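You operate a simulated robot arm through the tools that you are given. There is no shell and no other tool.

You are at the controls of a simulated two-armed robot. One attempt, no reset.

JOB
Hook the wooden toggle on the white stake's slider and pull the slider down to the green band.
Fine: Loosen the wing nut and raise the slider first; tighten the nut last.

Only the result counts: the job must be done as asked and must still hold three seconds after the hand-in. Knocking over, shifting, dropping, spilling or breaking anything else fails it.

ROBOT AND FRAMES
Two 7-joint arms with two-finger parallel grippers on one trunk that stands fixed in place. Base frame: the origin is at the foot of the trunk, x ahead of it, y to its left, z up. Readings come in cm, degrees, newtons and seconds.
The left shoulder is at [3.7, 17.4, 133.7], the right one opposite. With the tool pointing down near the work surface each hand reaches from about 10 to 42 cm from the base axis, measured 20 degrees to its own side. Payload 3.6 kg a hand.
The tool frame of a hand sits at the grasp point between the pads (the TCP): z along the fingers, y along the line on which they close. The tips reach 3 cm beyond it. The gripper opens to 11 cm. The fingers are 2 cm wide and 1 cm thick; the gripper's body (4.8 by 11.2 cm) begins 5.5 cm behind the TCP.
Orientation is told as [roll, pitch, yaw] about the base's x, y, z axes, in that order, counted from this pose: with the fingers straight down and closing along the base's y, the tool's x points along the base's -x, its y along +y and its z along -z.

CONTROLS
- The arms move only by the tool move_arm. It takes "left_motion", "right_motion" or both (then of equal length, played together; a hand with none holds still); each is a list of rows, each a list of 7 numbers: the shift along the tool's x, y, z in m, then the turn, a rotation vector about the tool's x, y, z in degrees, then the opening in per cent of the stroke, from 0 (shut) to 100 (fully open). In form: [[dx, dy, dz, wx, wy, wz, claw], ...]. A call has 1 to 20 rows; each row shifts and turns the commanded pose from where the row before left it, along the tool's axes as they then stand. Each row takes 0.2 s and may step no farther than 5 cm and 8.6 degrees from the row before; otherwise, or with a gripper value out of range, the whole call is refused. Where a pose cannot be reached the arm comes as near as it can. A force on the tool above 90 N (or 10 N above the force at the start of the call, whichever is more), or a blocked arm, ends the call early, and 0.2 s more pass. Each finger travels about 15.3 cm/s and halts on what it meets, pressing with about 24 N; the grip force reading is that of the motor and also rises with nothing between the fingers. The clock runs only during rows and for 0.2 s after the last one: add rows that do not move to give the fingers time. It gives the time, the measured TCP pose, the force on the tool (base axes), the opening and the grip force at its end, in the units of the frame above (readings bear some noise), with the torque about the TCP (base axes, N m) and any sound that the robot's microphone picked up.
- Cameras (640 x 400 px; columns grow to the right, rows downward): "scene" is now at [11.15, 4.28, 151.61]; the picture's right is [0.49, -0.87, 0.00], its down [-0.45, -0.25, -0.86] and it looks along [0.75, 0.42, -0.52] (base axes); focal length 293 px, centre (320, 200). "left" rides on the left gripper at [7.2, -1.7, -10.3] in its tool frame; the picture's right is [0.23, 0.97, 0.00], its down [-0.76, 0.18, -0.62] and it looks along [-0.61, 0.14, 0.78] (tool axes); focal length 222 px, centre (320, 200). "right" rides on the right gripper at [7.2, 1.7, -10.3] in its tool frame; the picture's right is [-0.23, 0.97, 0.00], its down [-0.76, -0.18, -0.62] and it looks along [-0.61, -0.14, 0.78] (tool axes); focal length 222 px, centre (320, 200). There is no depth. A picture from a camera that has moved, and an enlarged one, comes with that camera's place and axes in the base frame and with its lens.
- grab_frame(camera): a new picture of that camera. No time passes.
- slide_trunk(by): slides the trunk up (or, below 0, down) by that many cm; the arms and the scene camera ride with it, the base frame stays. It gives what a move gives, with no picture.
- pan_tilt(pan, tilt): turns the head with the scene camera to pan (to the left, within 86 degrees either way) and tilt (down, from -29 to 69), counted from straight ahead of the robot. It gives what a move gives.
- enlarge(camera, box): a new picture of the part [left, top, right, bottom] of that camera's present view, enlarged. No time passes.
- close_job(): hands the job in; it is judged then, once.

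Nothing tells you positions but the pictures and the camera data. Unless the task says otherwise, let go and move clear before handing in.

The tools are called after ">>>" as name(argument=value, ...) on one line, values as JSON. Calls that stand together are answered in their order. move_arm: Moves the arms, as the interface text tells. Its arguments: {"type":"object","properties":{"left_motion":{"type":"array","items":{"type":"array","items":{"type":"number"}}},"right_motion":{"type":"array","items":{"type":"array","items":{"type":"number"}}}},"required":[]} The other tools are called the same way: slide_trunk (by) slides the trunk up or down; pan_tilt (pan, tilt) turns the head that bears the scene camera; grab_frame (camera) takes a picture; enlarge (camera, box) takes an enlarged picture of a part of a camera's view; close_job () hands the job in.

At the start:

```text
clock: 0.0
left_tcp_pos: [38.99, 41.57, 135.34]
left_ee_rot: [0.0, 0.1, 0.1]
left_ft_force: [0.0, 1.4, 0.3]
left_wrist_torque: [0.02, -0.02, 0.0]
left_finger_gap: 10.99
left_grasp_force: 0.1
right_tcp_pos: [40.42, 7.7, 134.68]
right_ee_rot: [-0.1, 0.1, 0.1]
right_ft_force: [-0.2, 0.7, -0.6]
right_wrist_torque: [-0.01, -0.01, 0.0]
right_finger_gap: 10.99
right_grasp_force: 0.0
trunk travel left (down, up): [-45.1, 31.2]
head pan, tilt: [29.4, 31.0]
```

scene: 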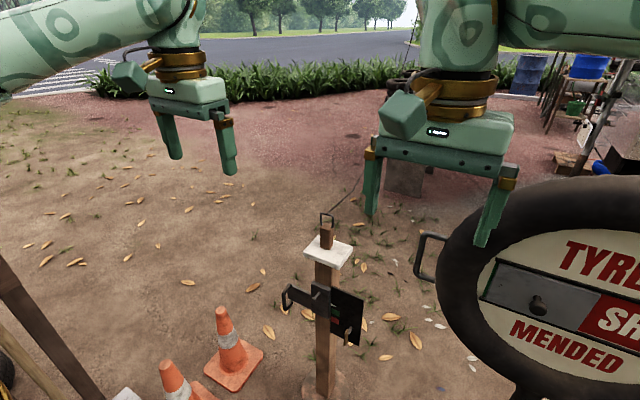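
right: 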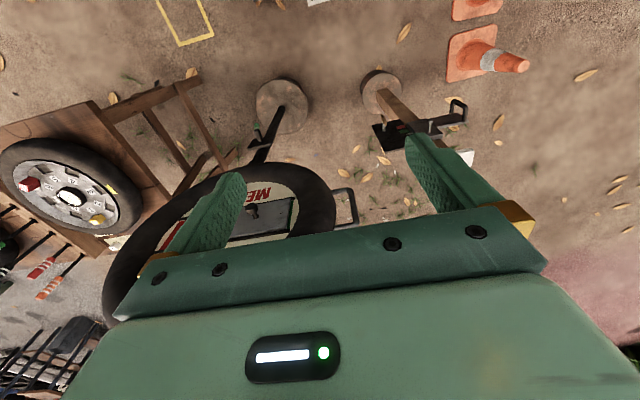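
left: 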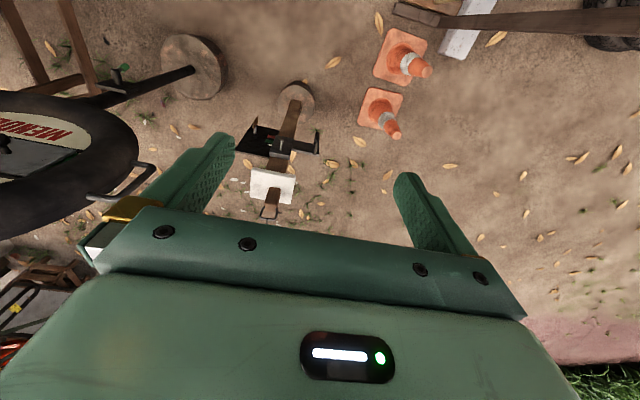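

I see a wooden post with a white cap and a black slider, plus a tyre sign with another stand to its right. I'll take closer looks before moving anything.

>>> enlarge(camera="scene", box=[240, 180, 440, 400])

>>> enlarge(camera="scene", box=[0, 240, 240, 400])

>>> enlarge(camera="scene", box=[400, 40, 640, 400])

>>> enlarge(camera="left", box=[200, 60, 380, 240])

>>> enlarge(camera="right", box=[220, 50, 500, 240])

```text
1.82 times, centred on (340, 290) of scene
camera zoom: at [11.15, 4.28, 151.61], right [0.49, -0.87, 0.0], down [-0.45, -0.25, -0.86], along [0.75, 0.42, -0.52], focal length 533 px, centre (284, 36)
```

zoom: 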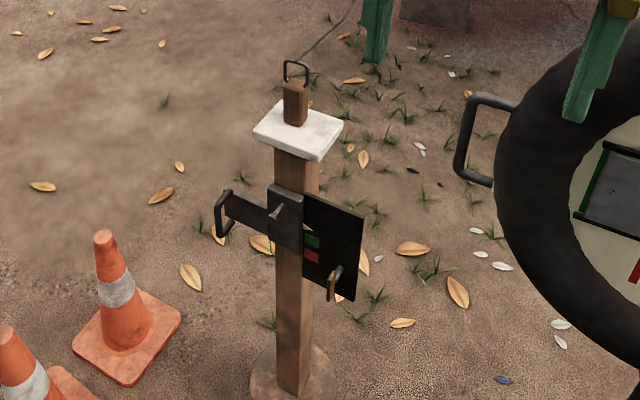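

```text
2.50 times, centred on (120, 320) of scene
camera zoom: at [11.15, 4.28, 151.61], right [0.49, -0.87, 0.0], down [-0.45, -0.25, -0.86], along [0.75, 0.42, -0.52], focal length 732 px, centre (820, -100)
```

zoom: 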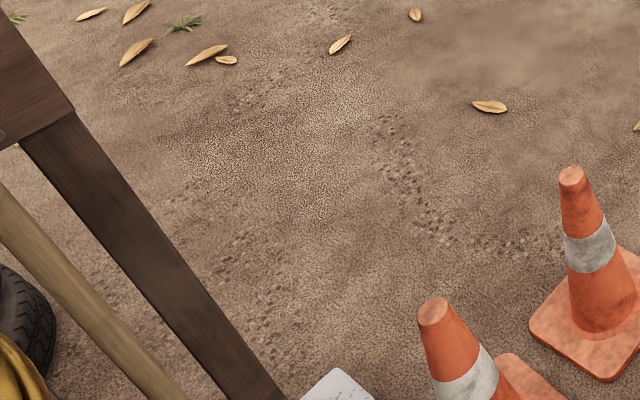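

```text
1.11 times, centred on (520, 220) of scene
camera zoom: at [11.15, 4.28, 151.61], right [0.49, -0.87, 0.0], down [-0.45, -0.25, -0.86], along [0.75, 0.42, -0.52], focal length 326 px, centre (98, 178)
```

zoom: 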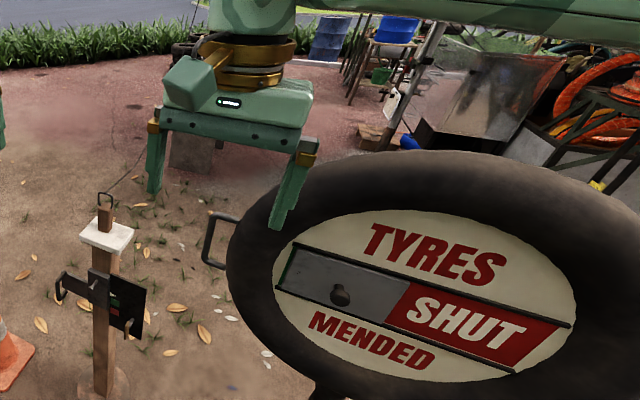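

```text
2.22 times, centred on (290, 150) of left
camera zoom: at [31.82, 39.86, 145.64], right [-0.23, 0.97, 0.0], down [0.76, 0.18, 0.62], along [0.61, 0.14, -0.78], focal length 494 px, centre (387, 311)
```

zoom: 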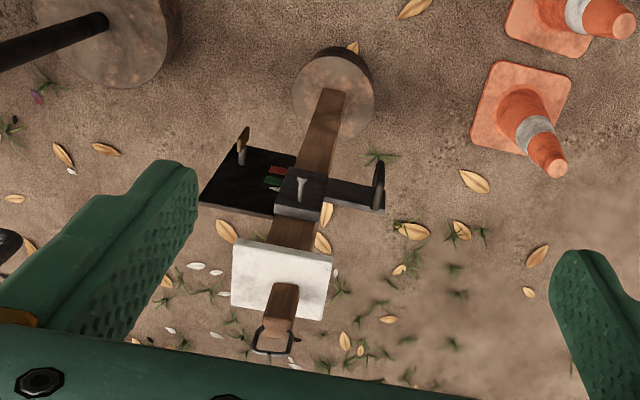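

```text
2.11 times, centred on (360, 145) of right
camera zoom: at [33.28, 9.48, 145.07], right [0.23, 0.97, 0.0], down [0.76, -0.18, 0.62], along [0.61, -0.14, -0.78], focal length 468 px, centre (236, 316)
```

zoom: 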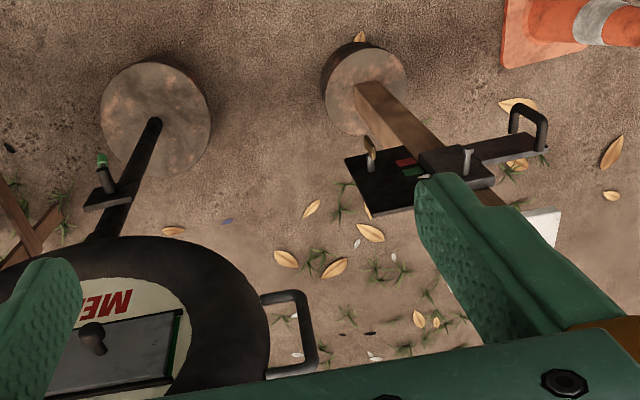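

The white-capped post carries a black slider with a wing screw, a side hook, and a plate with red and green marks. I'll look around for the toggle and any other stakes.

>>> pan_tilt(pan=20, tilt=55)

>>> grab_frame(camera="scene")

>>> pan_tilt(pan=70, tilt=45)

>>> grab_frame(camera="scene")

>>> pan_tilt(pan=-40, tilt=40)

>>> grab_frame(camera="scene")

>>> pan_tilt(pan=30, tilt=10)

>>> grab_frame(camera="scene")

```text
clock: 0.9
left_tcp_pos: [39.06, 41.63, 135.31]
left_ee_rot: [0.0, 0.0, 0.2]
left_ft_force: [-0.4, 0.7, -0.7]
left_wrist_torque: [0.03, 0.04, 0.0]
left_finger_gap: 10.99
left_grasp_force: 0.0
right_tcp_pos: [40.43, 7.78, 134.64]
right_ee_rot: [-0.1, 0.1, 0.0]
right_ft_force: [0.1, -0.1, 0.8]
right_wrist_torque: [0.04, -0.02, 0.02]
right_finger_gap: 10.98
right_grasp_force: 0.0
trunk travel left (down, up): [-45.1, 31.2]
head pan, tilt: [20.0, 55.0]
```

```text
taken
camera scene: at [10.09, 2.33, 148.17], right [0.34, -0.94, 0.0], down [-0.77, -0.28, -0.57], along [0.54, 0.2, -0.82], focal length 293 px, centre (320, 200)
```

scene: 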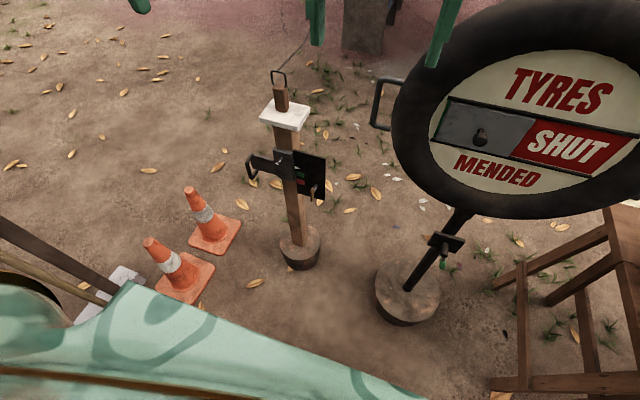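

```text
clock: 2.1
left_tcp_pos: [39.05, 41.59, 135.35]
left_ee_rot: [-0.1, 0.0, 0.1]
left_ft_force: [0.7, 0.5, 0.2]
left_wrist_torque: [-0.03, 0.02, 0.02]
left_finger_gap: 11.02
left_grasp_force: 0.0
right_tcp_pos: [40.48, 7.8, 134.72]
right_ee_rot: [0.1, 0.0, 0.1]
right_ft_force: [0.3, 0.5, -0.6]
right_wrist_torque: [0.01, 0.02, -0.03]
right_finger_gap: 11.0
right_grasp_force: 0.1
trunk travel left (down, up): [-45.1, 31.2]
head pan, tilt: [70.0, 45.0]
```

```text
taken
camera scene: at [6.1, 7.49, 149.5], right [0.94, -0.34, 0.0], down [-0.24, -0.66, -0.71], along [0.24, 0.66, -0.71], focal length 293 px, centre (320, 200)
```

scene: 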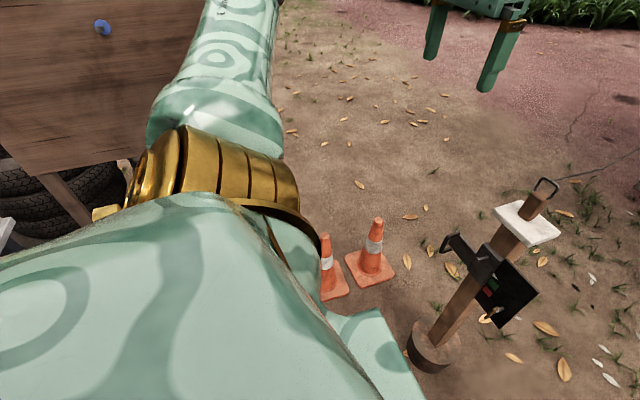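

```text
clock: 3.9
left_tcp_pos: [38.89, 41.64, 135.25]
left_ee_rot: [0.0, 0.0, 0.1]
left_ft_force: [-0.4, -1.0, 0.1]
left_wrist_torque: [-0.02, 0.01, -0.01]
left_finger_gap: 10.99
left_grasp_force: 0.0
right_tcp_pos: [40.46, 7.92, 134.62]
right_ee_rot: [0.0, 0.1, 0.0]
right_ft_force: [-0.2, 0.6, 0.0]
right_wrist_torque: [-0.04, 0.0, 0.01]
right_finger_gap: 10.98
right_grasp_force: 0.1
trunk travel left (down, up): [-45.1, 31.2]
head pan, tilt: [-40.0, 40.0]
```

```text
taken
camera scene: at [9.83, -5.6, 150.23], right [-0.64, -0.77, 0.0], down [-0.49, 0.41, -0.77], along [0.59, -0.49, -0.64], focal length 293 px, centre (320, 200)
```

scene: 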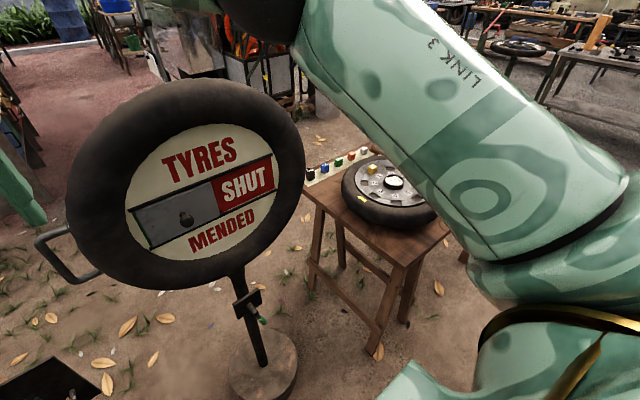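

```text
clock: 5.3
left_tcp_pos: [39.05, 41.56, 135.31]
left_ee_rot: [0.0, 0.0, 0.1]
left_ft_force: [0.4, -0.9, -1.2]
left_wrist_torque: [0.05, -0.03, 0.01]
left_finger_gap: 11.01
left_grasp_force: 0.0
right_tcp_pos: [40.48, 7.8, 134.75]
right_ee_rot: [0.0, 0.1, 0.0]
right_ft_force: [0.0, 0.1, -0.4]
right_wrist_torque: [0.01, 0.02, -0.02]
right_finger_gap: 10.99
right_grasp_force: 0.1
trunk travel left (down, up): [-45.1, 31.2]
head pan, tilt: [30.0, 10.0]
```

```text
taken
camera scene: at [11.37, 4.5, 155.0], right [0.5, -0.87, 0.0], down [-0.15, -0.09, -0.98], along [0.85, 0.49, -0.17], focal length 293 px, centre (320, 200)
```

scene: 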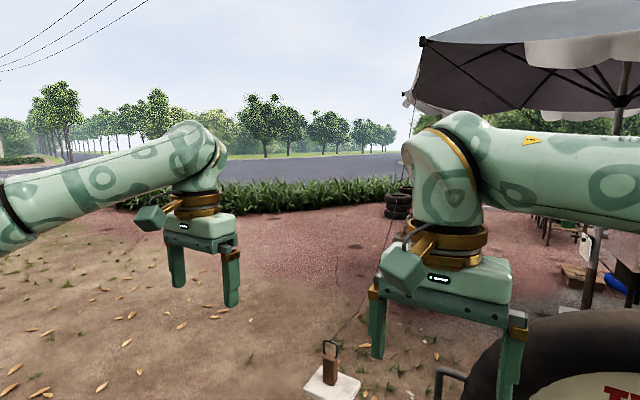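

A cord seems to run from the parasol rim to the wooden piece with a wire loop on top of the stake. I'll zoom in on the cord and the stake top.

>>> enlarge(camera="scene", box=[280, 300, 440, 400])

>>> enlarge(camera="scene", box=[360, 40, 460, 240])

>>> pan_tilt(pan=30, tilt=48)

>>> enlarge(camera="scene", box=[240, 40, 380, 160])

>>> enlarge(camera="scene", box=[260, 100, 400, 220])

>>> enlarge(camera="scene", box=[260, 180, 400, 300])

>>> grab_frame(camera="scene")

```text
4.00 times, centred on (360, 350) of scene
camera zoom: at [11.37, 4.5, 155.0], right [0.5, -0.87, 0.0], down [-0.15, -0.09, -0.98], along [0.85, 0.49, -0.17], focal length 1172 px, centre (160, -400)
```

zoom: 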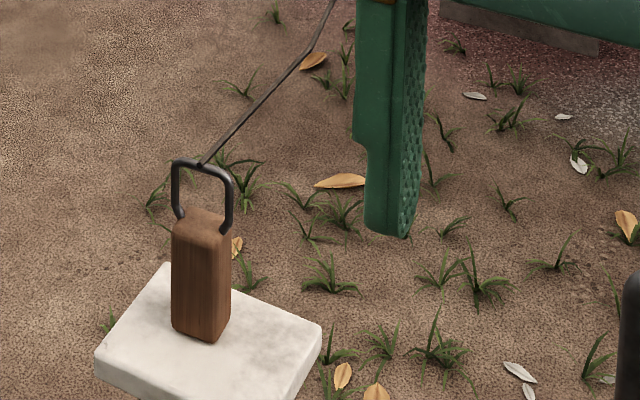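

```text
2.00 times, centred on (410, 140) of scene
camera zoom: at [11.37, 4.5, 155.0], right [0.5, -0.87, 0.0], down [-0.15, -0.09, -0.98], along [0.85, 0.49, -0.17], focal length 586 px, centre (140, 320)
```

zoom: 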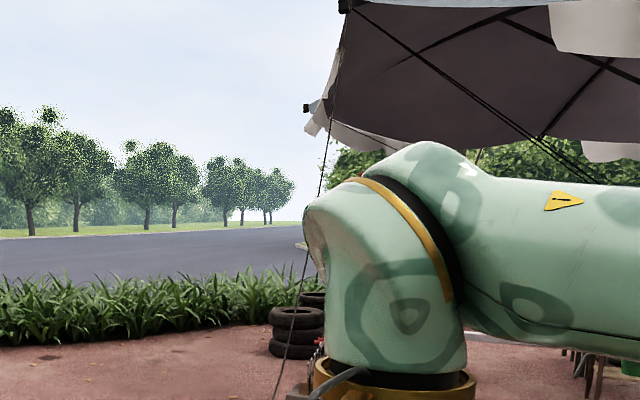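

```text
clock: 6.4
left_tcp_pos: [39.05, 41.56, 135.31]
left_ee_rot: [0.0, 0.0, 0.1]
left_ft_force: [-0.4, -0.7, -0.2]
left_wrist_torque: [0.01, 0.01, -0.01]
left_finger_gap: 11.0
left_grasp_force: 0.0
right_tcp_pos: [40.4, 7.68, 134.67]
right_ee_rot: [0.0, 0.1, 0.0]
right_ft_force: [-0.7, -0.3, 0.6]
right_wrist_torque: [-0.02, 0.0, 0.02]
right_finger_gap: 10.99
right_grasp_force: 0.1
trunk travel left (down, up): [-45.1, 31.2]
head pan, tilt: [30.0, 48.0]
```

```text
3.33 times, centred on (310, 100) of scene
camera zoom: at [10.14, 3.8, 149.09], right [0.5, -0.87, 0.0], down [-0.64, -0.37, -0.67], along [0.58, 0.33, -0.74], focal length 977 px, centre (353, 533)
```

zoom: 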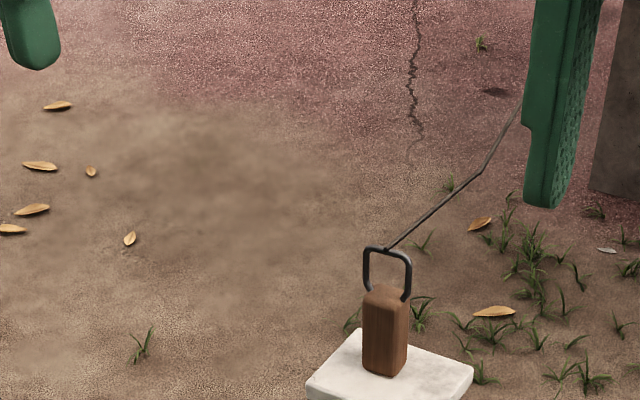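

```text
3.33 times, centred on (330, 160) of scene
camera zoom: at [10.14, 3.8, 149.09], right [0.5, -0.87, 0.0], down [-0.64, -0.37, -0.67], along [0.58, 0.33, -0.74], focal length 977 px, centre (287, 333)
```

zoom: 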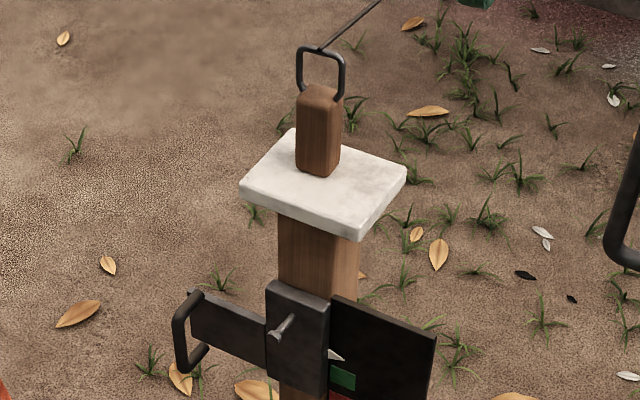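

```text
3.33 times, centred on (330, 240) of scene
camera zoom: at [10.14, 3.8, 149.09], right [0.5, -0.87, 0.0], down [-0.64, -0.37, -0.67], along [0.58, 0.33, -0.74], focal length 977 px, centre (287, 67)
```

zoom: 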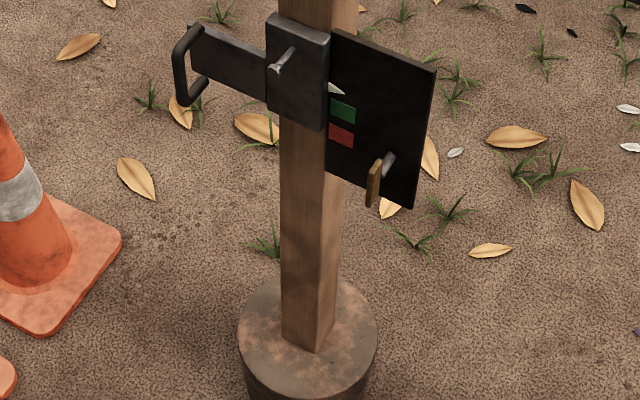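

```text
taken
camera scene: at [10.14, 3.8, 149.09], right [0.5, -0.87, 0.0], down [-0.64, -0.37, -0.67], along [0.58, 0.33, -0.74], focal length 293 px, centre (320, 200)
```

scene: 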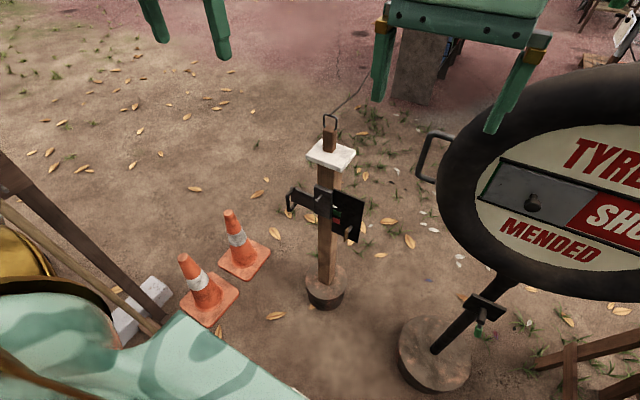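

The toggle (a wood block with a wire bail and the cord) stands on the cap at about [71.6, 35, 93]. The slider is near z≈72. I'll lower the trunk to get a level view and more reach.

>>> slide_trunk(by=-25)

>>> pan_tilt(pan=29, tilt=30)

>>> grab_frame(camera="scene")

>>> grab_frame(camera="left")

>>> grab_frame(camera="right")

```text
clock: 9.0
left_tcp_pos: [43.43, 41.58, 105.98]
left_ee_rot: [0.0, 7.2, 0.1]
left_ft_force: [-0.4, -0.4, 1.1]
left_wrist_torque: [0.0, -0.02, 0.03]
left_finger_gap: 10.98
left_grasp_force: 0.1
right_tcp_pos: [40.27, 7.78, 109.74]
right_ee_rot: [-0.1, 0.0, 0.1]
right_ft_force: [0.2, -0.3, -0.1]
right_wrist_torque: [0.01, -0.01, 0.01]
right_finger_gap: 11.0
right_grasp_force: 0.1
trunk travel left (down, up): [-20.1, 56.2]
head pan, tilt: [30.0, 48.0]
```

```text
clock: 9.8
left_tcp_pos: [43.41, 41.66, 106.01]
left_ee_rot: [0.0, 7.2, 0.1]
left_ft_force: [-0.7, 0.0, 0.3]
left_wrist_torque: [0.0, 0.02, -0.04]
left_finger_gap: 11.02
left_grasp_force: 0.0
right_tcp_pos: [40.41, 7.72, 109.73]
right_ee_rot: [0.0, 0.1, 0.0]
right_ft_force: [0.8, -0.2, -1.0]
right_wrist_torque: [0.01, 0.02, 0.01]
right_finger_gap: 10.97
right_grasp_force: 0.1
trunk travel left (down, up): [-20.1, 56.2]
head pan, tilt: [29.0, 30.0]
```

```text
taken
camera scene: at [20.67, 4.23, 126.26], right [0.48, -0.87, 0.0], down [-0.44, -0.24, -0.87], along [0.76, 0.42, -0.5], focal length 293 px, centre (320, 200)
```

scene: 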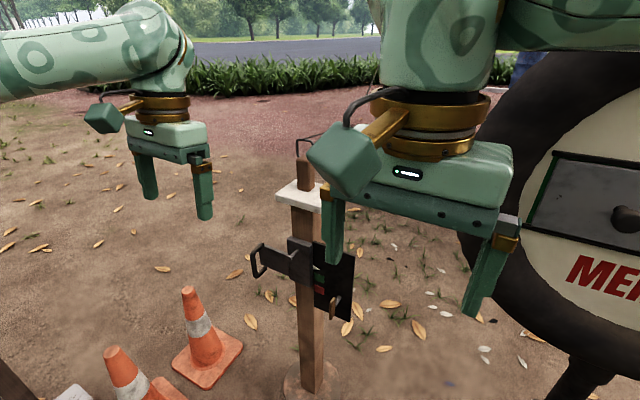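

```text
taken
camera left: at [37.61, 39.85, 117.09], right [-0.23, 0.97, 0.03], down [0.83, 0.18, 0.52], along [0.5, 0.14, -0.85], focal length 222 px, centre (320, 200)
```

left: 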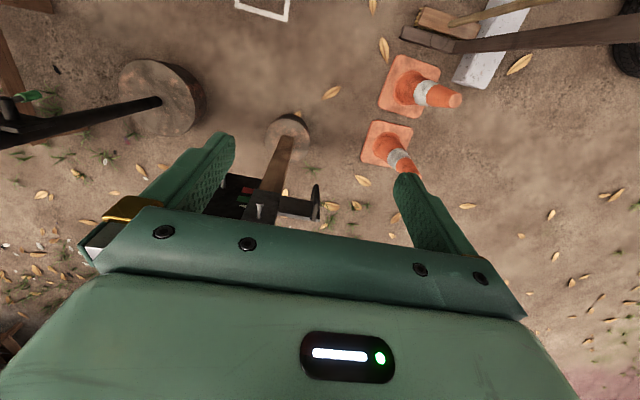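

```text
taken
camera right: at [33.29, 9.47, 120.07], right [0.23, 0.97, 0.0], down [0.76, -0.18, 0.62], along [0.61, -0.14, -0.78], focal length 222 px, centre (320, 200)
```

right: 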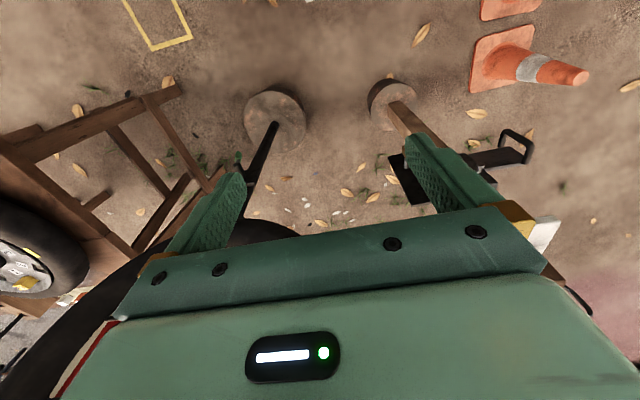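

The trunk leans forward as it descends, which helps reach. Next I pitch the left hand forward so its camera looks level at the slider from nearer.

>>> move_arm(left_motion=[[0, 0, 0, 0, -8.5, 0, 100], [0, 0, 0, 0, -8.5, 0, 100], [0, 0, 0, 0, -8.5, 0, 100], [0, 0, 0, 0, -8.5, 0, 100], [0, 0, 0, 0, -8.5, 0, 100], [0, 0, 0, 0, -8.5, 0, 100], [0.012, -0.003, 0.017, 0, 0, 0, 100], [0.023, -0.003, 0.033, 0, 0, 0, 100], [0.023, -0.003, 0.033, 0, 0, 0, 100], [0.023, -0.003, 0.033, 0, 0, 0, 100], [0.023, -0.003, 0.033, 0, 0, 0, 100], [0.012, 0, 0.017, 0, 0, 0, 100]])

>>> grab_frame(camera="left")

>>> grab_frame(camera="scene")

```text
clock: 12.4
left_tcp_pos: [46.65, 39.99, 85.79]
left_ee_rot: [0.0, -43.7, 0.1]
left_ft_force: [-0.4, 0.8, -0.4]
left_wrist_torque: [-0.06, -0.04, 0.01]
left_finger_gap: 11.0
left_grasp_force: 0.0
right_tcp_pos: [40.4, 7.83, 109.68]
right_ee_rot: [0.0, 0.2, 0.0]
right_ft_force: [0.2, 0.8, -0.9]
right_wrist_torque: [-0.02, -0.02, 0.0]
right_finger_gap: 10.99
right_grasp_force: 0.0
trunk travel left (down, up): [-20.1, 56.2]
head pan, tilt: [29.0, 30.0]
```

```text
taken
camera left: at [34.32, 38.27, 88.31], right [-0.17, 0.97, -0.16], down [0.12, 0.18, 0.98], along [0.98, 0.14, -0.15], focal length 222 px, centre (320, 200)
```

left: 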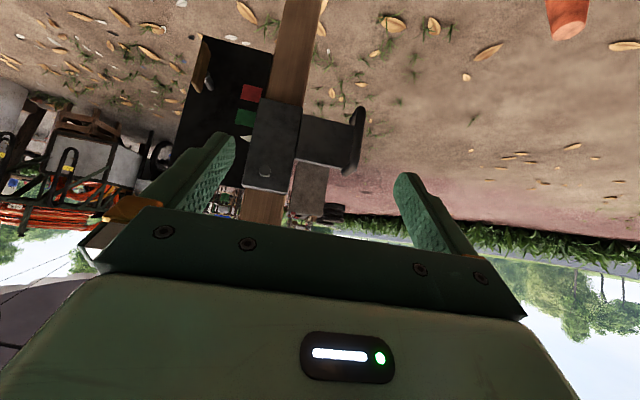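

```text
taken
camera scene: at [20.67, 4.25, 126.26], right [0.48, -0.87, 0.0], down [-0.44, -0.24, -0.87], along [0.76, 0.42, -0.5], focal length 293 px, centre (320, 200)
```

scene: 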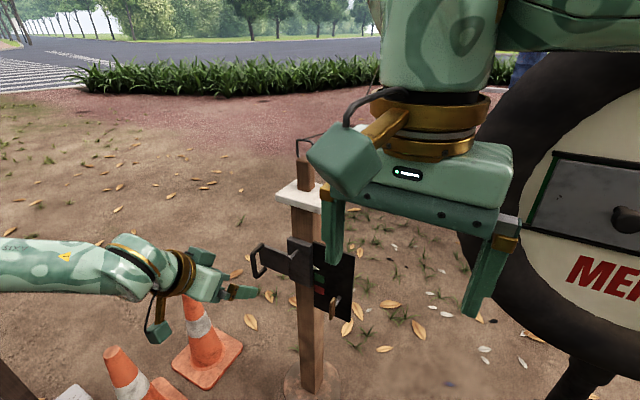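

The left camera now looks straight at the slider, with the picture upside-down. I'll zoom in on the details.

>>> enlarge(camera="left", box=[160, 20, 380, 220])

>>> enlarge(camera="scene", box=[240, 120, 380, 330])

>>> enlarge(camera="left", box=[180, 30, 280, 130])

>>> enlarge(camera="left", box=[230, 90, 330, 190])

```text
2.00 times, centred on (270, 120) of left
camera zoom: at [34.32, 38.27, 88.31], right [-0.17, 0.97, -0.16], down [0.12, 0.18, 0.98], along [0.98, 0.14, -0.15], focal length 444 px, centre (420, 360)
```

zoom: 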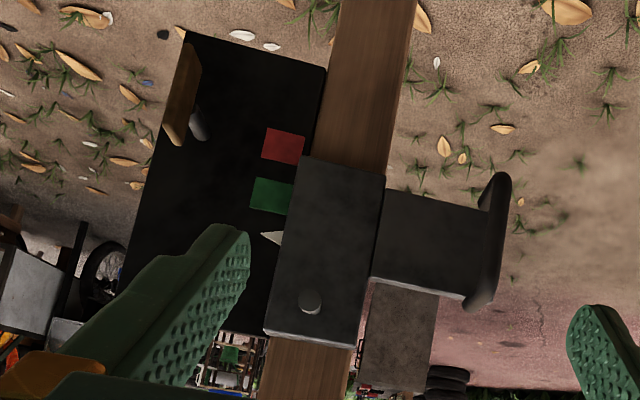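

```text
1.90 times, centred on (310, 225) of scene
camera zoom: at [20.67, 4.25, 126.26], right [0.48, -0.87, 0.0], down [-0.44, -0.24, -0.87], along [0.76, 0.42, -0.5], focal length 558 px, centre (339, 152)
```

zoom: 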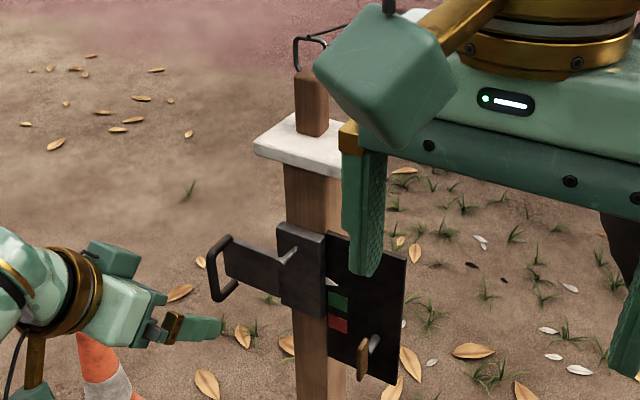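

```text
4.00 times, centred on (230, 80) of left
camera zoom: at [34.32, 38.27, 88.31], right [-0.17, 0.97, -0.16], down [0.12, 0.18, 0.98], along [0.98, 0.14, -0.15], focal length 888 px, centre (680, 680)
```

zoom: 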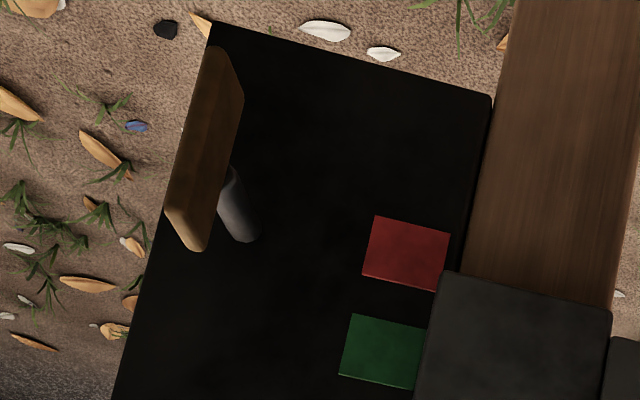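

```text
4.00 times, centred on (280, 140) of left
camera zoom: at [34.32, 38.27, 88.31], right [-0.17, 0.97, -0.16], down [0.12, 0.18, 0.98], along [0.98, 0.14, -0.15], focal length 888 px, centre (480, 440)
```

zoom: 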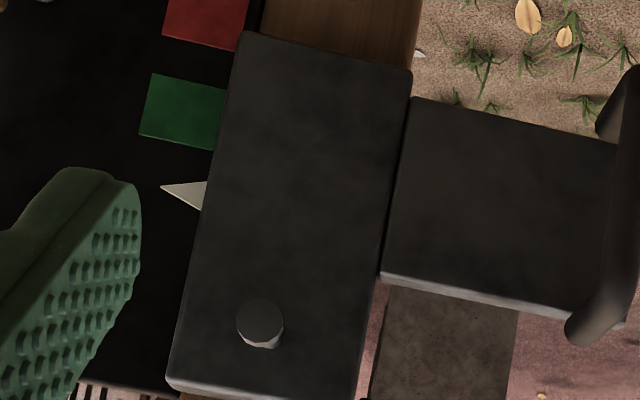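

The slider has a short peg near its top, a U-handle on its left arm, and a white pointer against a plate with green and red bands. A brass-winged nut sits at the plate's lower right. I'll zoom further.

>>> enlarge(camera="scene", box=[290, 230, 330, 270])

>>> enlarge(camera="scene", box=[310, 280, 360, 330])

>>> enlarge(camera="scene", box=[270, 130, 350, 210])

>>> enlarge(camera="scene", box=[240, 220, 360, 330])

```text
10.00 times, centred on (310, 250) of scene
camera zoom: at [20.67, 4.25, 126.26], right [0.48, -0.87, 0.0], down [-0.44, -0.24, -0.87], along [0.76, 0.42, -0.5], focal length 2930 px, centre (420, -300)
```

zoom: 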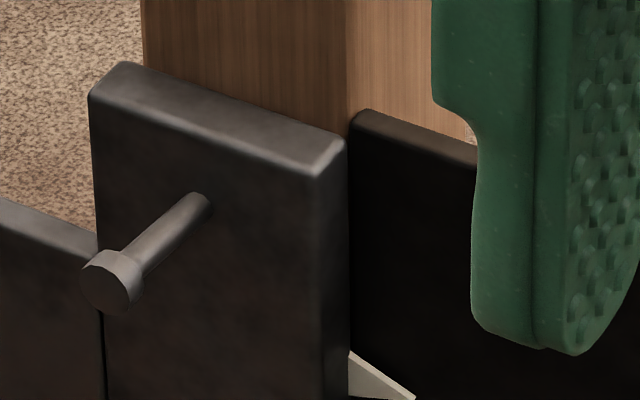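

```text
8.00 times, centred on (335, 305) of scene
camera zoom: at [20.67, 4.25, 126.26], right [0.48, -0.87, 0.0], down [-0.44, -0.24, -0.87], along [0.76, 0.42, -0.5], focal length 2344 px, centre (200, -640)
```

zoom: 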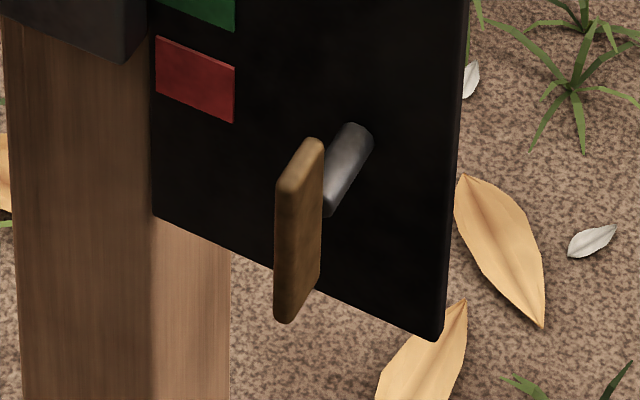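

```text
5.00 times, centred on (310, 170) of scene
camera zoom: at [20.67, 4.25, 126.26], right [0.48, -0.87, 0.0], down [-0.44, -0.24, -0.87], along [0.76, 0.42, -0.5], focal length 1465 px, centre (370, 350)
```

zoom: 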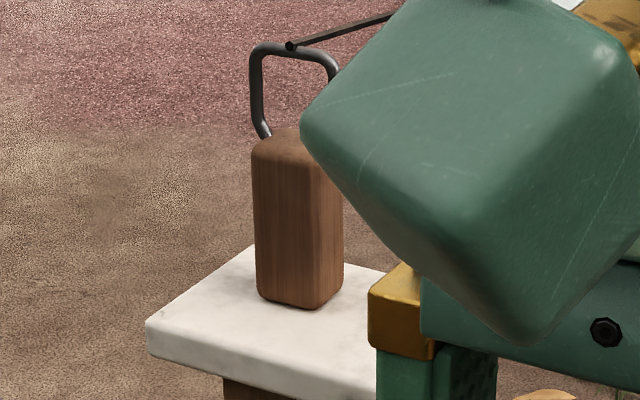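

```text
3.64 times, centred on (300, 275) of scene
camera zoom: at [20.67, 4.25, 126.26], right [0.48, -0.87, 0.0], down [-0.44, -0.24, -0.87], along [0.76, 0.42, -0.5], focal length 1066 px, centre (393, -73)
```

zoom: 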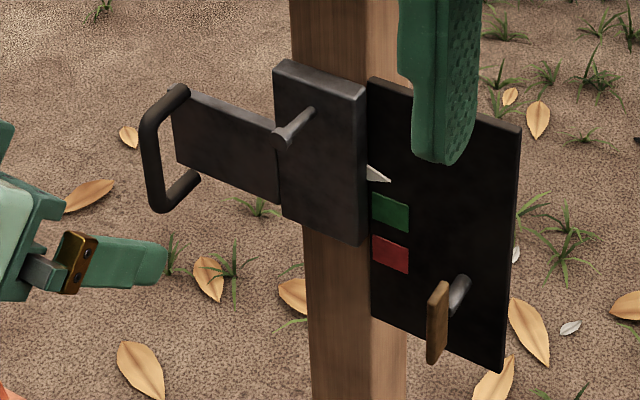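

Measured so far:
- slider block face x≈66, y 32–38, z 70.6–83.3
- peg head [61.7, 35, 81.9]
- handle bar [61.8, 46.3, 75.5]
- wing nut tab centre [62.9, 24.4, 69.8], standing vertical

Next I turn the left hand to point forward and roll it so the fingers close vertically around the handle.

>>> move_arm(left_motion=[[0, 0, 0, 0, -7.7, 0, 100], [0, 0, 0, 0, -7.7, 0, 100], [0, 0, 0, 0, -7.7, 0, 100], [0, 0, 0, 0, -7.7, 0, 100], [0, 0, 0, 0, -7.7, 0, 100], [0, 0, 0, 0, -7.7, 0, 100], [0, 0, 0, -4, 0, 0, 100], [0, 0, 0, 0, 0, 8.2, 100], [0, 0, 0, 0, 0, 8.2, 100], [0, 0, 0, 0, 0, 8.2, 100], [0, 0, 0, 0, 0, 8.2, 100], [0, 0, 0, 0, 0, 8.2, 100], [0, 0, 0, 0, 0, 8.2, 100], [0, 0, 0, 0, 0, 8.2, 100], [0, 0, 0, 0, 0, 8.2, 100], [0, 0, 0, 0, 0, 8.2, 100], [0, 0, 0, 0, 0, 8.2, 100], [0, 0, 0, 0, 0, 8.0, 100]])

>>> grab_frame(camera="left")

>>> grab_frame(camera="scene")

```text
clock: 16.2
left_tcp_pos: [46.52, 40.05, 85.86]
left_ee_rot: [89.9, 0.2, -85.8]
left_ft_force: [-0.4, -0.8, -0.1]
left_wrist_torque: [-0.02, 0.0, 0.01]
left_finger_gap: 11.0
left_grasp_force: 0.0
right_tcp_pos: [40.39, 7.75, 109.78]
right_ee_rot: [0.0, 0.1, 0.0]
right_ft_force: [0.0, -0.3, 0.4]
right_wrist_torque: [-0.01, 0.0, 0.01]
right_finger_gap: 11.0
right_grasp_force: 0.0
trunk travel left (down, up): [-20.1, 56.2]
head pan, tilt: [29.0, 30.0]
```

```text
taken
camera left: at [35.71, 46.54, 84.16], right [-0.01, 0.22, 0.97], down [-0.57, -0.8, 0.18], along [0.82, -0.55, 0.14], focal length 222 px, centre (320, 200)
```

left: 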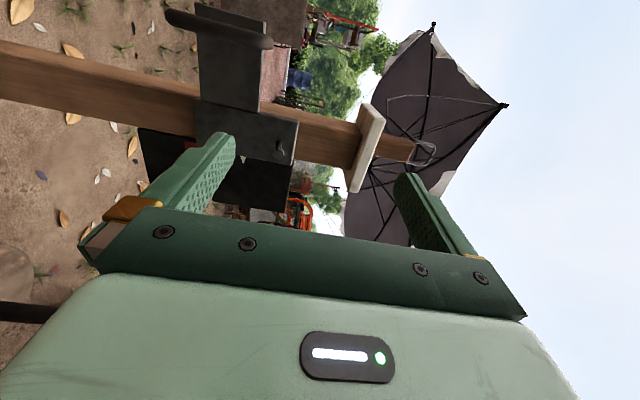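

```text
taken
camera scene: at [20.66, 4.24, 126.26], right [0.48, -0.87, 0.0], down [-0.44, -0.24, -0.87], along [0.76, 0.42, -0.5], focal length 293 px, centre (320, 200)
```

scene: 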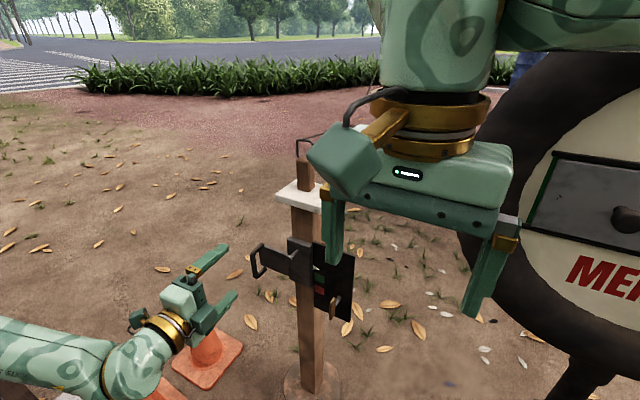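

The roll worked and reach looks ample. I'll zoom this view to measure the handle and toggle more precisely.

>>> enlarge(camera="left", box=[130, 0, 330, 200])

>>> enlarge(camera="left", box=[330, 90, 450, 210])

>>> enlarge(camera="scene", box=[150, 220, 350, 350])

```text
2.00 times, centred on (230, 100) of left
camera zoom: at [35.71, 46.54, 84.16], right [-0.01, 0.22, 0.97], down [-0.57, -0.8, 0.18], along [0.82, -0.55, 0.14], focal length 444 px, centre (500, 400)
```

zoom: 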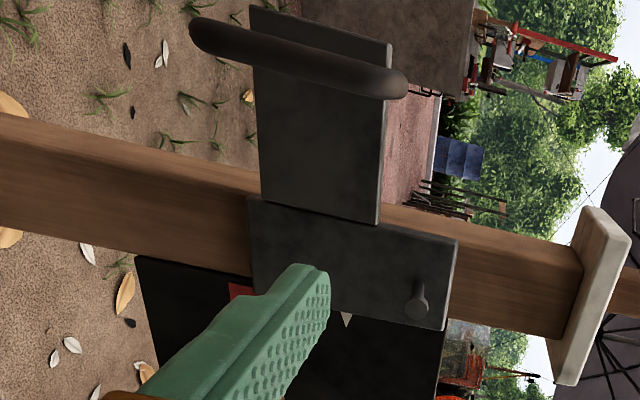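

```text
3.33 times, centred on (390, 150) of left
camera zoom: at [35.71, 46.54, 84.16], right [-0.01, 0.22, 0.97], down [-0.57, -0.8, 0.18], along [0.82, -0.55, 0.14], focal length 740 px, centre (87, 367)
```

zoom: 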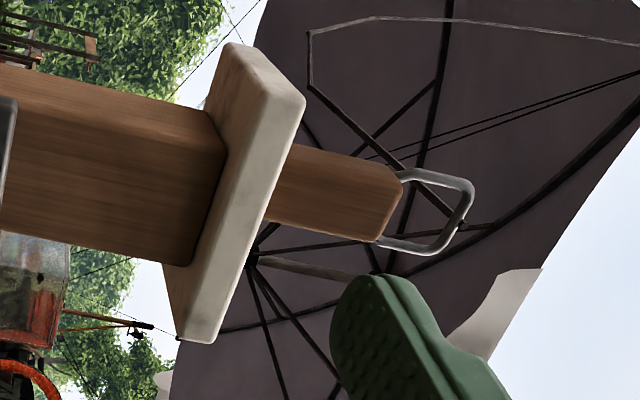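

```text
3.08 times, centred on (250, 285) of scene
camera zoom: at [20.66, 4.24, 126.26], right [0.48, -0.87, 0.0], down [-0.44, -0.24, -0.87], along [0.76, 0.42, -0.5], focal length 902 px, centre (535, -62)
```

zoom: 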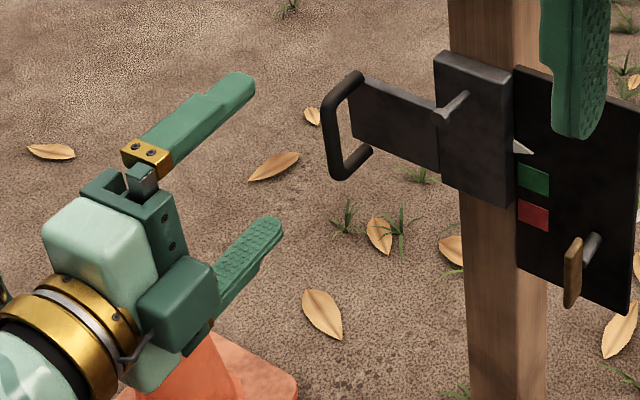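

The handle spans z≈71–79.8 at [61.6, 46], and the toggle stands at about [73, 36.3], z 94–103.5, with its bail up to 108. I'll bring the left hand in front of the handle.

>>> move_arm(left_motion=[[0.0132, -0.0262, 0.0247, 0, 0, 0, 100], [0.0132, -0.0262, 0.0247, 0, 0, 0, 100], [0.0132, -0.0262, 0.0247, 0, 0, 0, 100], [0.0132, -0.0262, 0.0247, 0, 0, 0, 100], [0, 0, 0, 0, 0, 0, 100]])

>>> grab_frame(camera="left")

>>> enlarge(camera="scene", box=[200, 200, 360, 330])

```text
clock: 17.4
left_tcp_pos: [56.23, 45.94, 75.61]
left_ee_rot: [89.9, 0.0, -85.9]
left_ft_force: [-0.4, 0.8, -0.3]
left_wrist_torque: [0.04, -0.01, -0.03]
left_finger_gap: 11.02
left_grasp_force: 0.1
right_tcp_pos: [40.36, 7.63, 109.63]
right_ee_rot: [0.0, 0.2, -0.1]
right_ft_force: [-0.2, -0.9, 0.7]
right_wrist_torque: [0.03, 0.0, -0.01]
right_finger_gap: 11.01
right_grasp_force: 0.0
trunk travel left (down, up): [-20.1, 56.2]
head pan, tilt: [29.0, 30.0]
```

```text
taken
camera left: at [45.37, 52.35, 73.83], right [-0.01, 0.23, 0.97], down [-0.57, -0.8, 0.18], along [0.82, -0.55, 0.14], focal length 222 px, centre (320, 200)
```

left: 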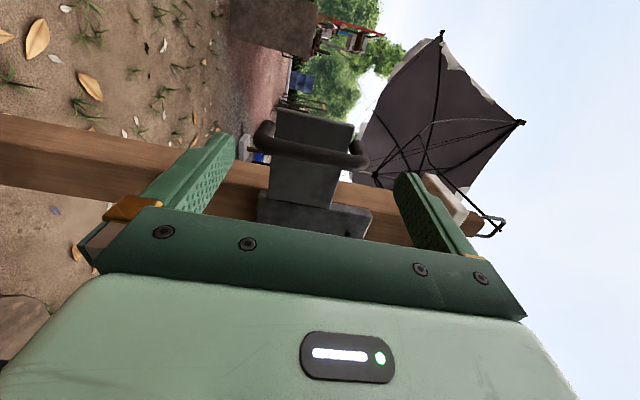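

```text
3.08 times, centred on (280, 265) of scene
camera zoom: at [20.64, 4.23, 126.27], right [0.48, -0.87, 0.0], down [-0.44, -0.24, -0.87], along [0.76, 0.42, -0.5], focal length 902 px, centre (443, 0)
```

zoom: 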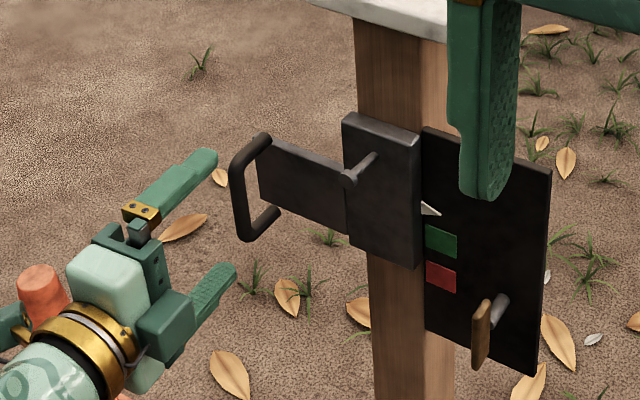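

The handle is centred between the open fingers. I advance along the tool axis and close on it.

>>> move_arm(left_motion=[[0, -0.005, 0.02, 0, 0, 0, 100], [0, 0, 0.022, 0, 0, 0, 100], [0, 0, 0.022, 0, 0, 0, 100], [0, 0, 0, 0, 0, 0, 100]])

>>> grab_frame(camera="left")

>>> enlarge(camera="scene", box=[200, 200, 360, 330])

```text
clock: 18.4
left_tcp_pos: [62.36, 46.7, 74.75]
left_ee_rot: [89.9, 0.0, -85.9]
left_ft_force: [-0.1, 0.6, 0.4]
left_wrist_torque: [0.01, 0.01, -0.01]
left_finger_gap: 11.0
left_grasp_force: 0.1
right_tcp_pos: [40.34, 7.81, 109.64]
right_ee_rot: [-0.1, 0.1, 0.0]
right_ft_force: [0.8, 0.5, -0.1]
right_wrist_torque: [0.02, -0.01, 0.02]
right_finger_gap: 10.99
right_grasp_force: 0.1
trunk travel left (down, up): [-20.1, 56.2]
head pan, tilt: [29.0, 30.0]
```

```text
taken
camera left: at [51.67, 53.13, 73.17], right [-0.01, 0.23, 0.97], down [-0.57, -0.8, 0.18], along [0.82, -0.55, 0.14], focal length 222 px, centre (320, 200)
```

left: 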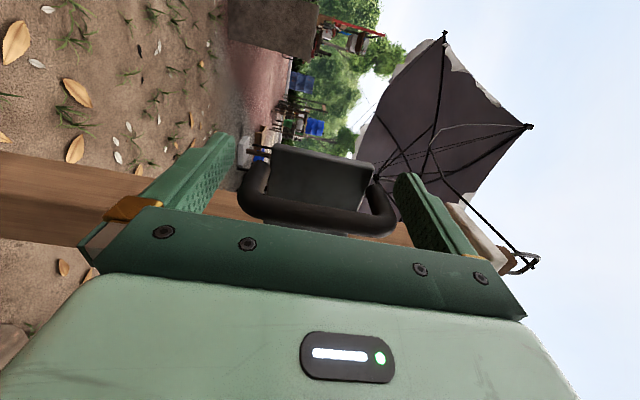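

```text
3.08 times, centred on (280, 265) of scene
camera zoom: at [20.65, 4.24, 126.27], right [0.48, -0.87, 0.0], down [-0.44, -0.24, -0.87], along [0.76, 0.42, -0.5], focal length 902 px, centre (443, 0)
```

zoom: 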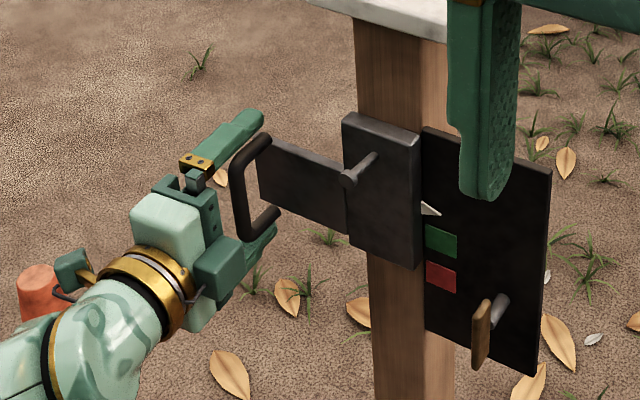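

The fingers straddle the handle legs. I close now.

>>> move_arm(left_motion=[[-0.004, 0.002, 0, 0, 0, 0, 85], [0, 0, 0, 0, 0, 0, 70], [0, 0, 0, 0, 0, 0, 50], [0, 0, 0, 0, 0, 0, 50]])

>>> grab_frame(camera="left")

>>> enlarge(camera="scene", box=[200, 200, 360, 330])

```text
clock: 19.4
left_tcp_pos: [62.5, 46.31, 75.19]
left_ee_rot: [90.0, -0.1, -85.9]
left_ft_force: [3.5, 6.5, 1.8]
left_wrist_torque: [-0.02, 1.68, 0.62]
left_finger_gap: 9.27
left_grasp_force: 45.1
right_tcp_pos: [40.5, 7.71, 109.63]
right_ee_rot: [0.0, 0.0, 0.0]
right_ft_force: [0.6, 0.7, -0.5]
right_wrist_torque: [0.02, 0.01, -0.01]
right_finger_gap: 11.0
right_grasp_force: 0.0
trunk travel left (down, up): [-20.1, 56.2]
head pan, tilt: [29.0, 30.0]
```

```text
taken
camera left: at [51.65, 52.76, 73.4], right [-0.01, 0.23, 0.97], down [-0.57, -0.8, 0.18], along [0.82, -0.55, 0.14], focal length 222 px, centre (320, 200)
```

left: 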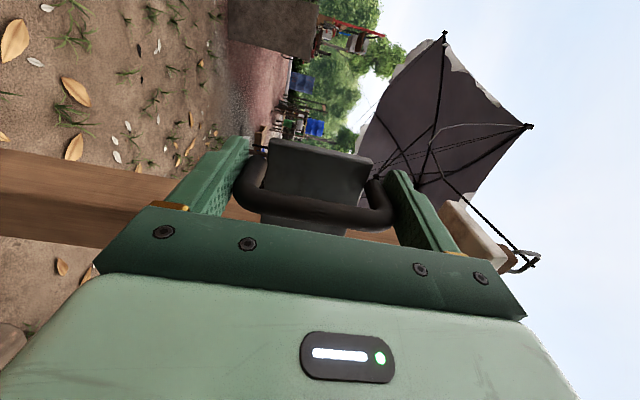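

```text
3.08 times, centred on (280, 265) of scene
camera zoom: at [20.71, 4.3, 126.25], right [0.49, -0.87, 0.0], down [-0.44, -0.24, -0.87], along [0.76, 0.42, -0.5], focal length 902 px, centre (443, 0)
```

zoom: 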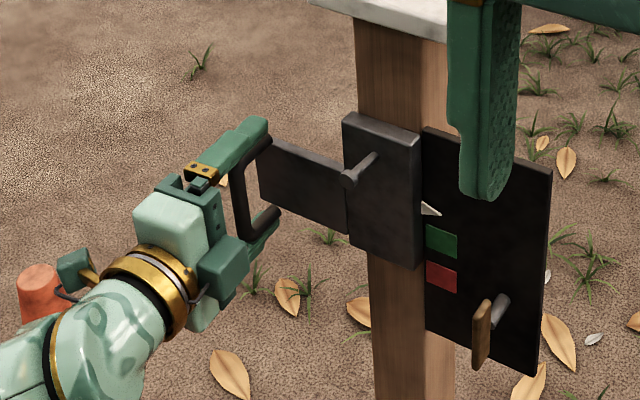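

The slider handle is held, with a gap of 9.27 cm. Next I bring the right hand to point forward in front of the wing nut.

>>> move_arm(right_motion=[[0, 0, 0, 0, -8.2, 0, 100], [0, 0, 0, 0, -8.2, 0, 100], [0, 0, 0, 0, -8.2, 0, 100], [0, 0, 0, 0, -8.2, 0, 100], [0, 0, 0, 0, -8.2, 0, 100], [0, 0, 0, 0, -8.2, 0, 100], [0, 0, 0, 0, -8.2, 0, 100], [0, 0, 0, 0, -8.2, 0, 100], [0, 0, 0, 0, -8.2, 0, 100], [0, 0, 0, 0, -8.2, 0, 100], [0, 0, 0, 0, -8.0, 0, 100], [0, 0, 0, -4, 0, 0, 100], [0.036, 0.0139, 0, 0, 0, 0, 100], [0.036, 0.0139, 0, 0, 0, 0, 100], [0.036, 0.0139, 0, 0, 0, 0, 100], [0.036, 0.0139, 0, 0, 0, 0, 100]])

>>> grab_frame(camera="scene")

>>> grab_frame(camera="right")

```text
clock: 21.2
left_tcp_pos: [62.4, 46.22, 75.05]
left_ee_rot: [89.9, 0.0, -85.7]
left_ft_force: [0.2, 4.6, -2.6]
left_wrist_torque: [-0.08, -0.06, 0.03]
left_finger_gap: 9.25
left_grasp_force: 45.4
right_tcp_pos: [45.29, 2.8, 108.86]
right_ee_rot: [-5.6, -66.0, -4.6]
right_ft_force: [-0.2, 0.3, 0.5]
right_wrist_torque: [-0.02, 0.01, 0.0]
right_finger_gap: 11.01
right_grasp_force: 0.1
trunk travel left (down, up): [-20.1, 56.2]
head pan, tilt: [29.0, 30.0]
stopped in row 9 (right hand): the arm was blocked; the commanded pose is now the measured one
```

```text
taken
camera scene: at [20.61, 4.35, 126.16], right [0.49, -0.87, 0.0], down [-0.44, -0.25, -0.86], along [0.75, 0.43, -0.51], focal length 293 px, centre (320, 200)
```

scene: 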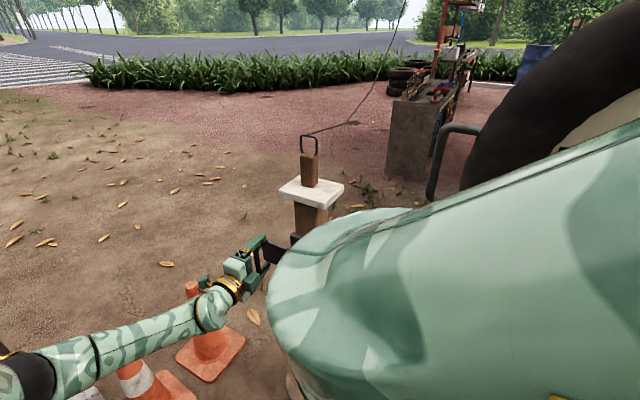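

```text
taken
camera right: at [33.4, 6.5, 106.36], right [0.25, 0.95, 0.17], down [-0.28, -0.09, 0.95], along [0.93, -0.29, 0.24], focal length 222 px, centre (320, 200)
```

right: 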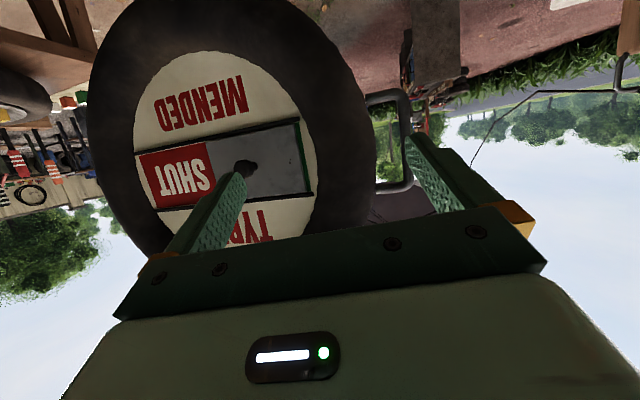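

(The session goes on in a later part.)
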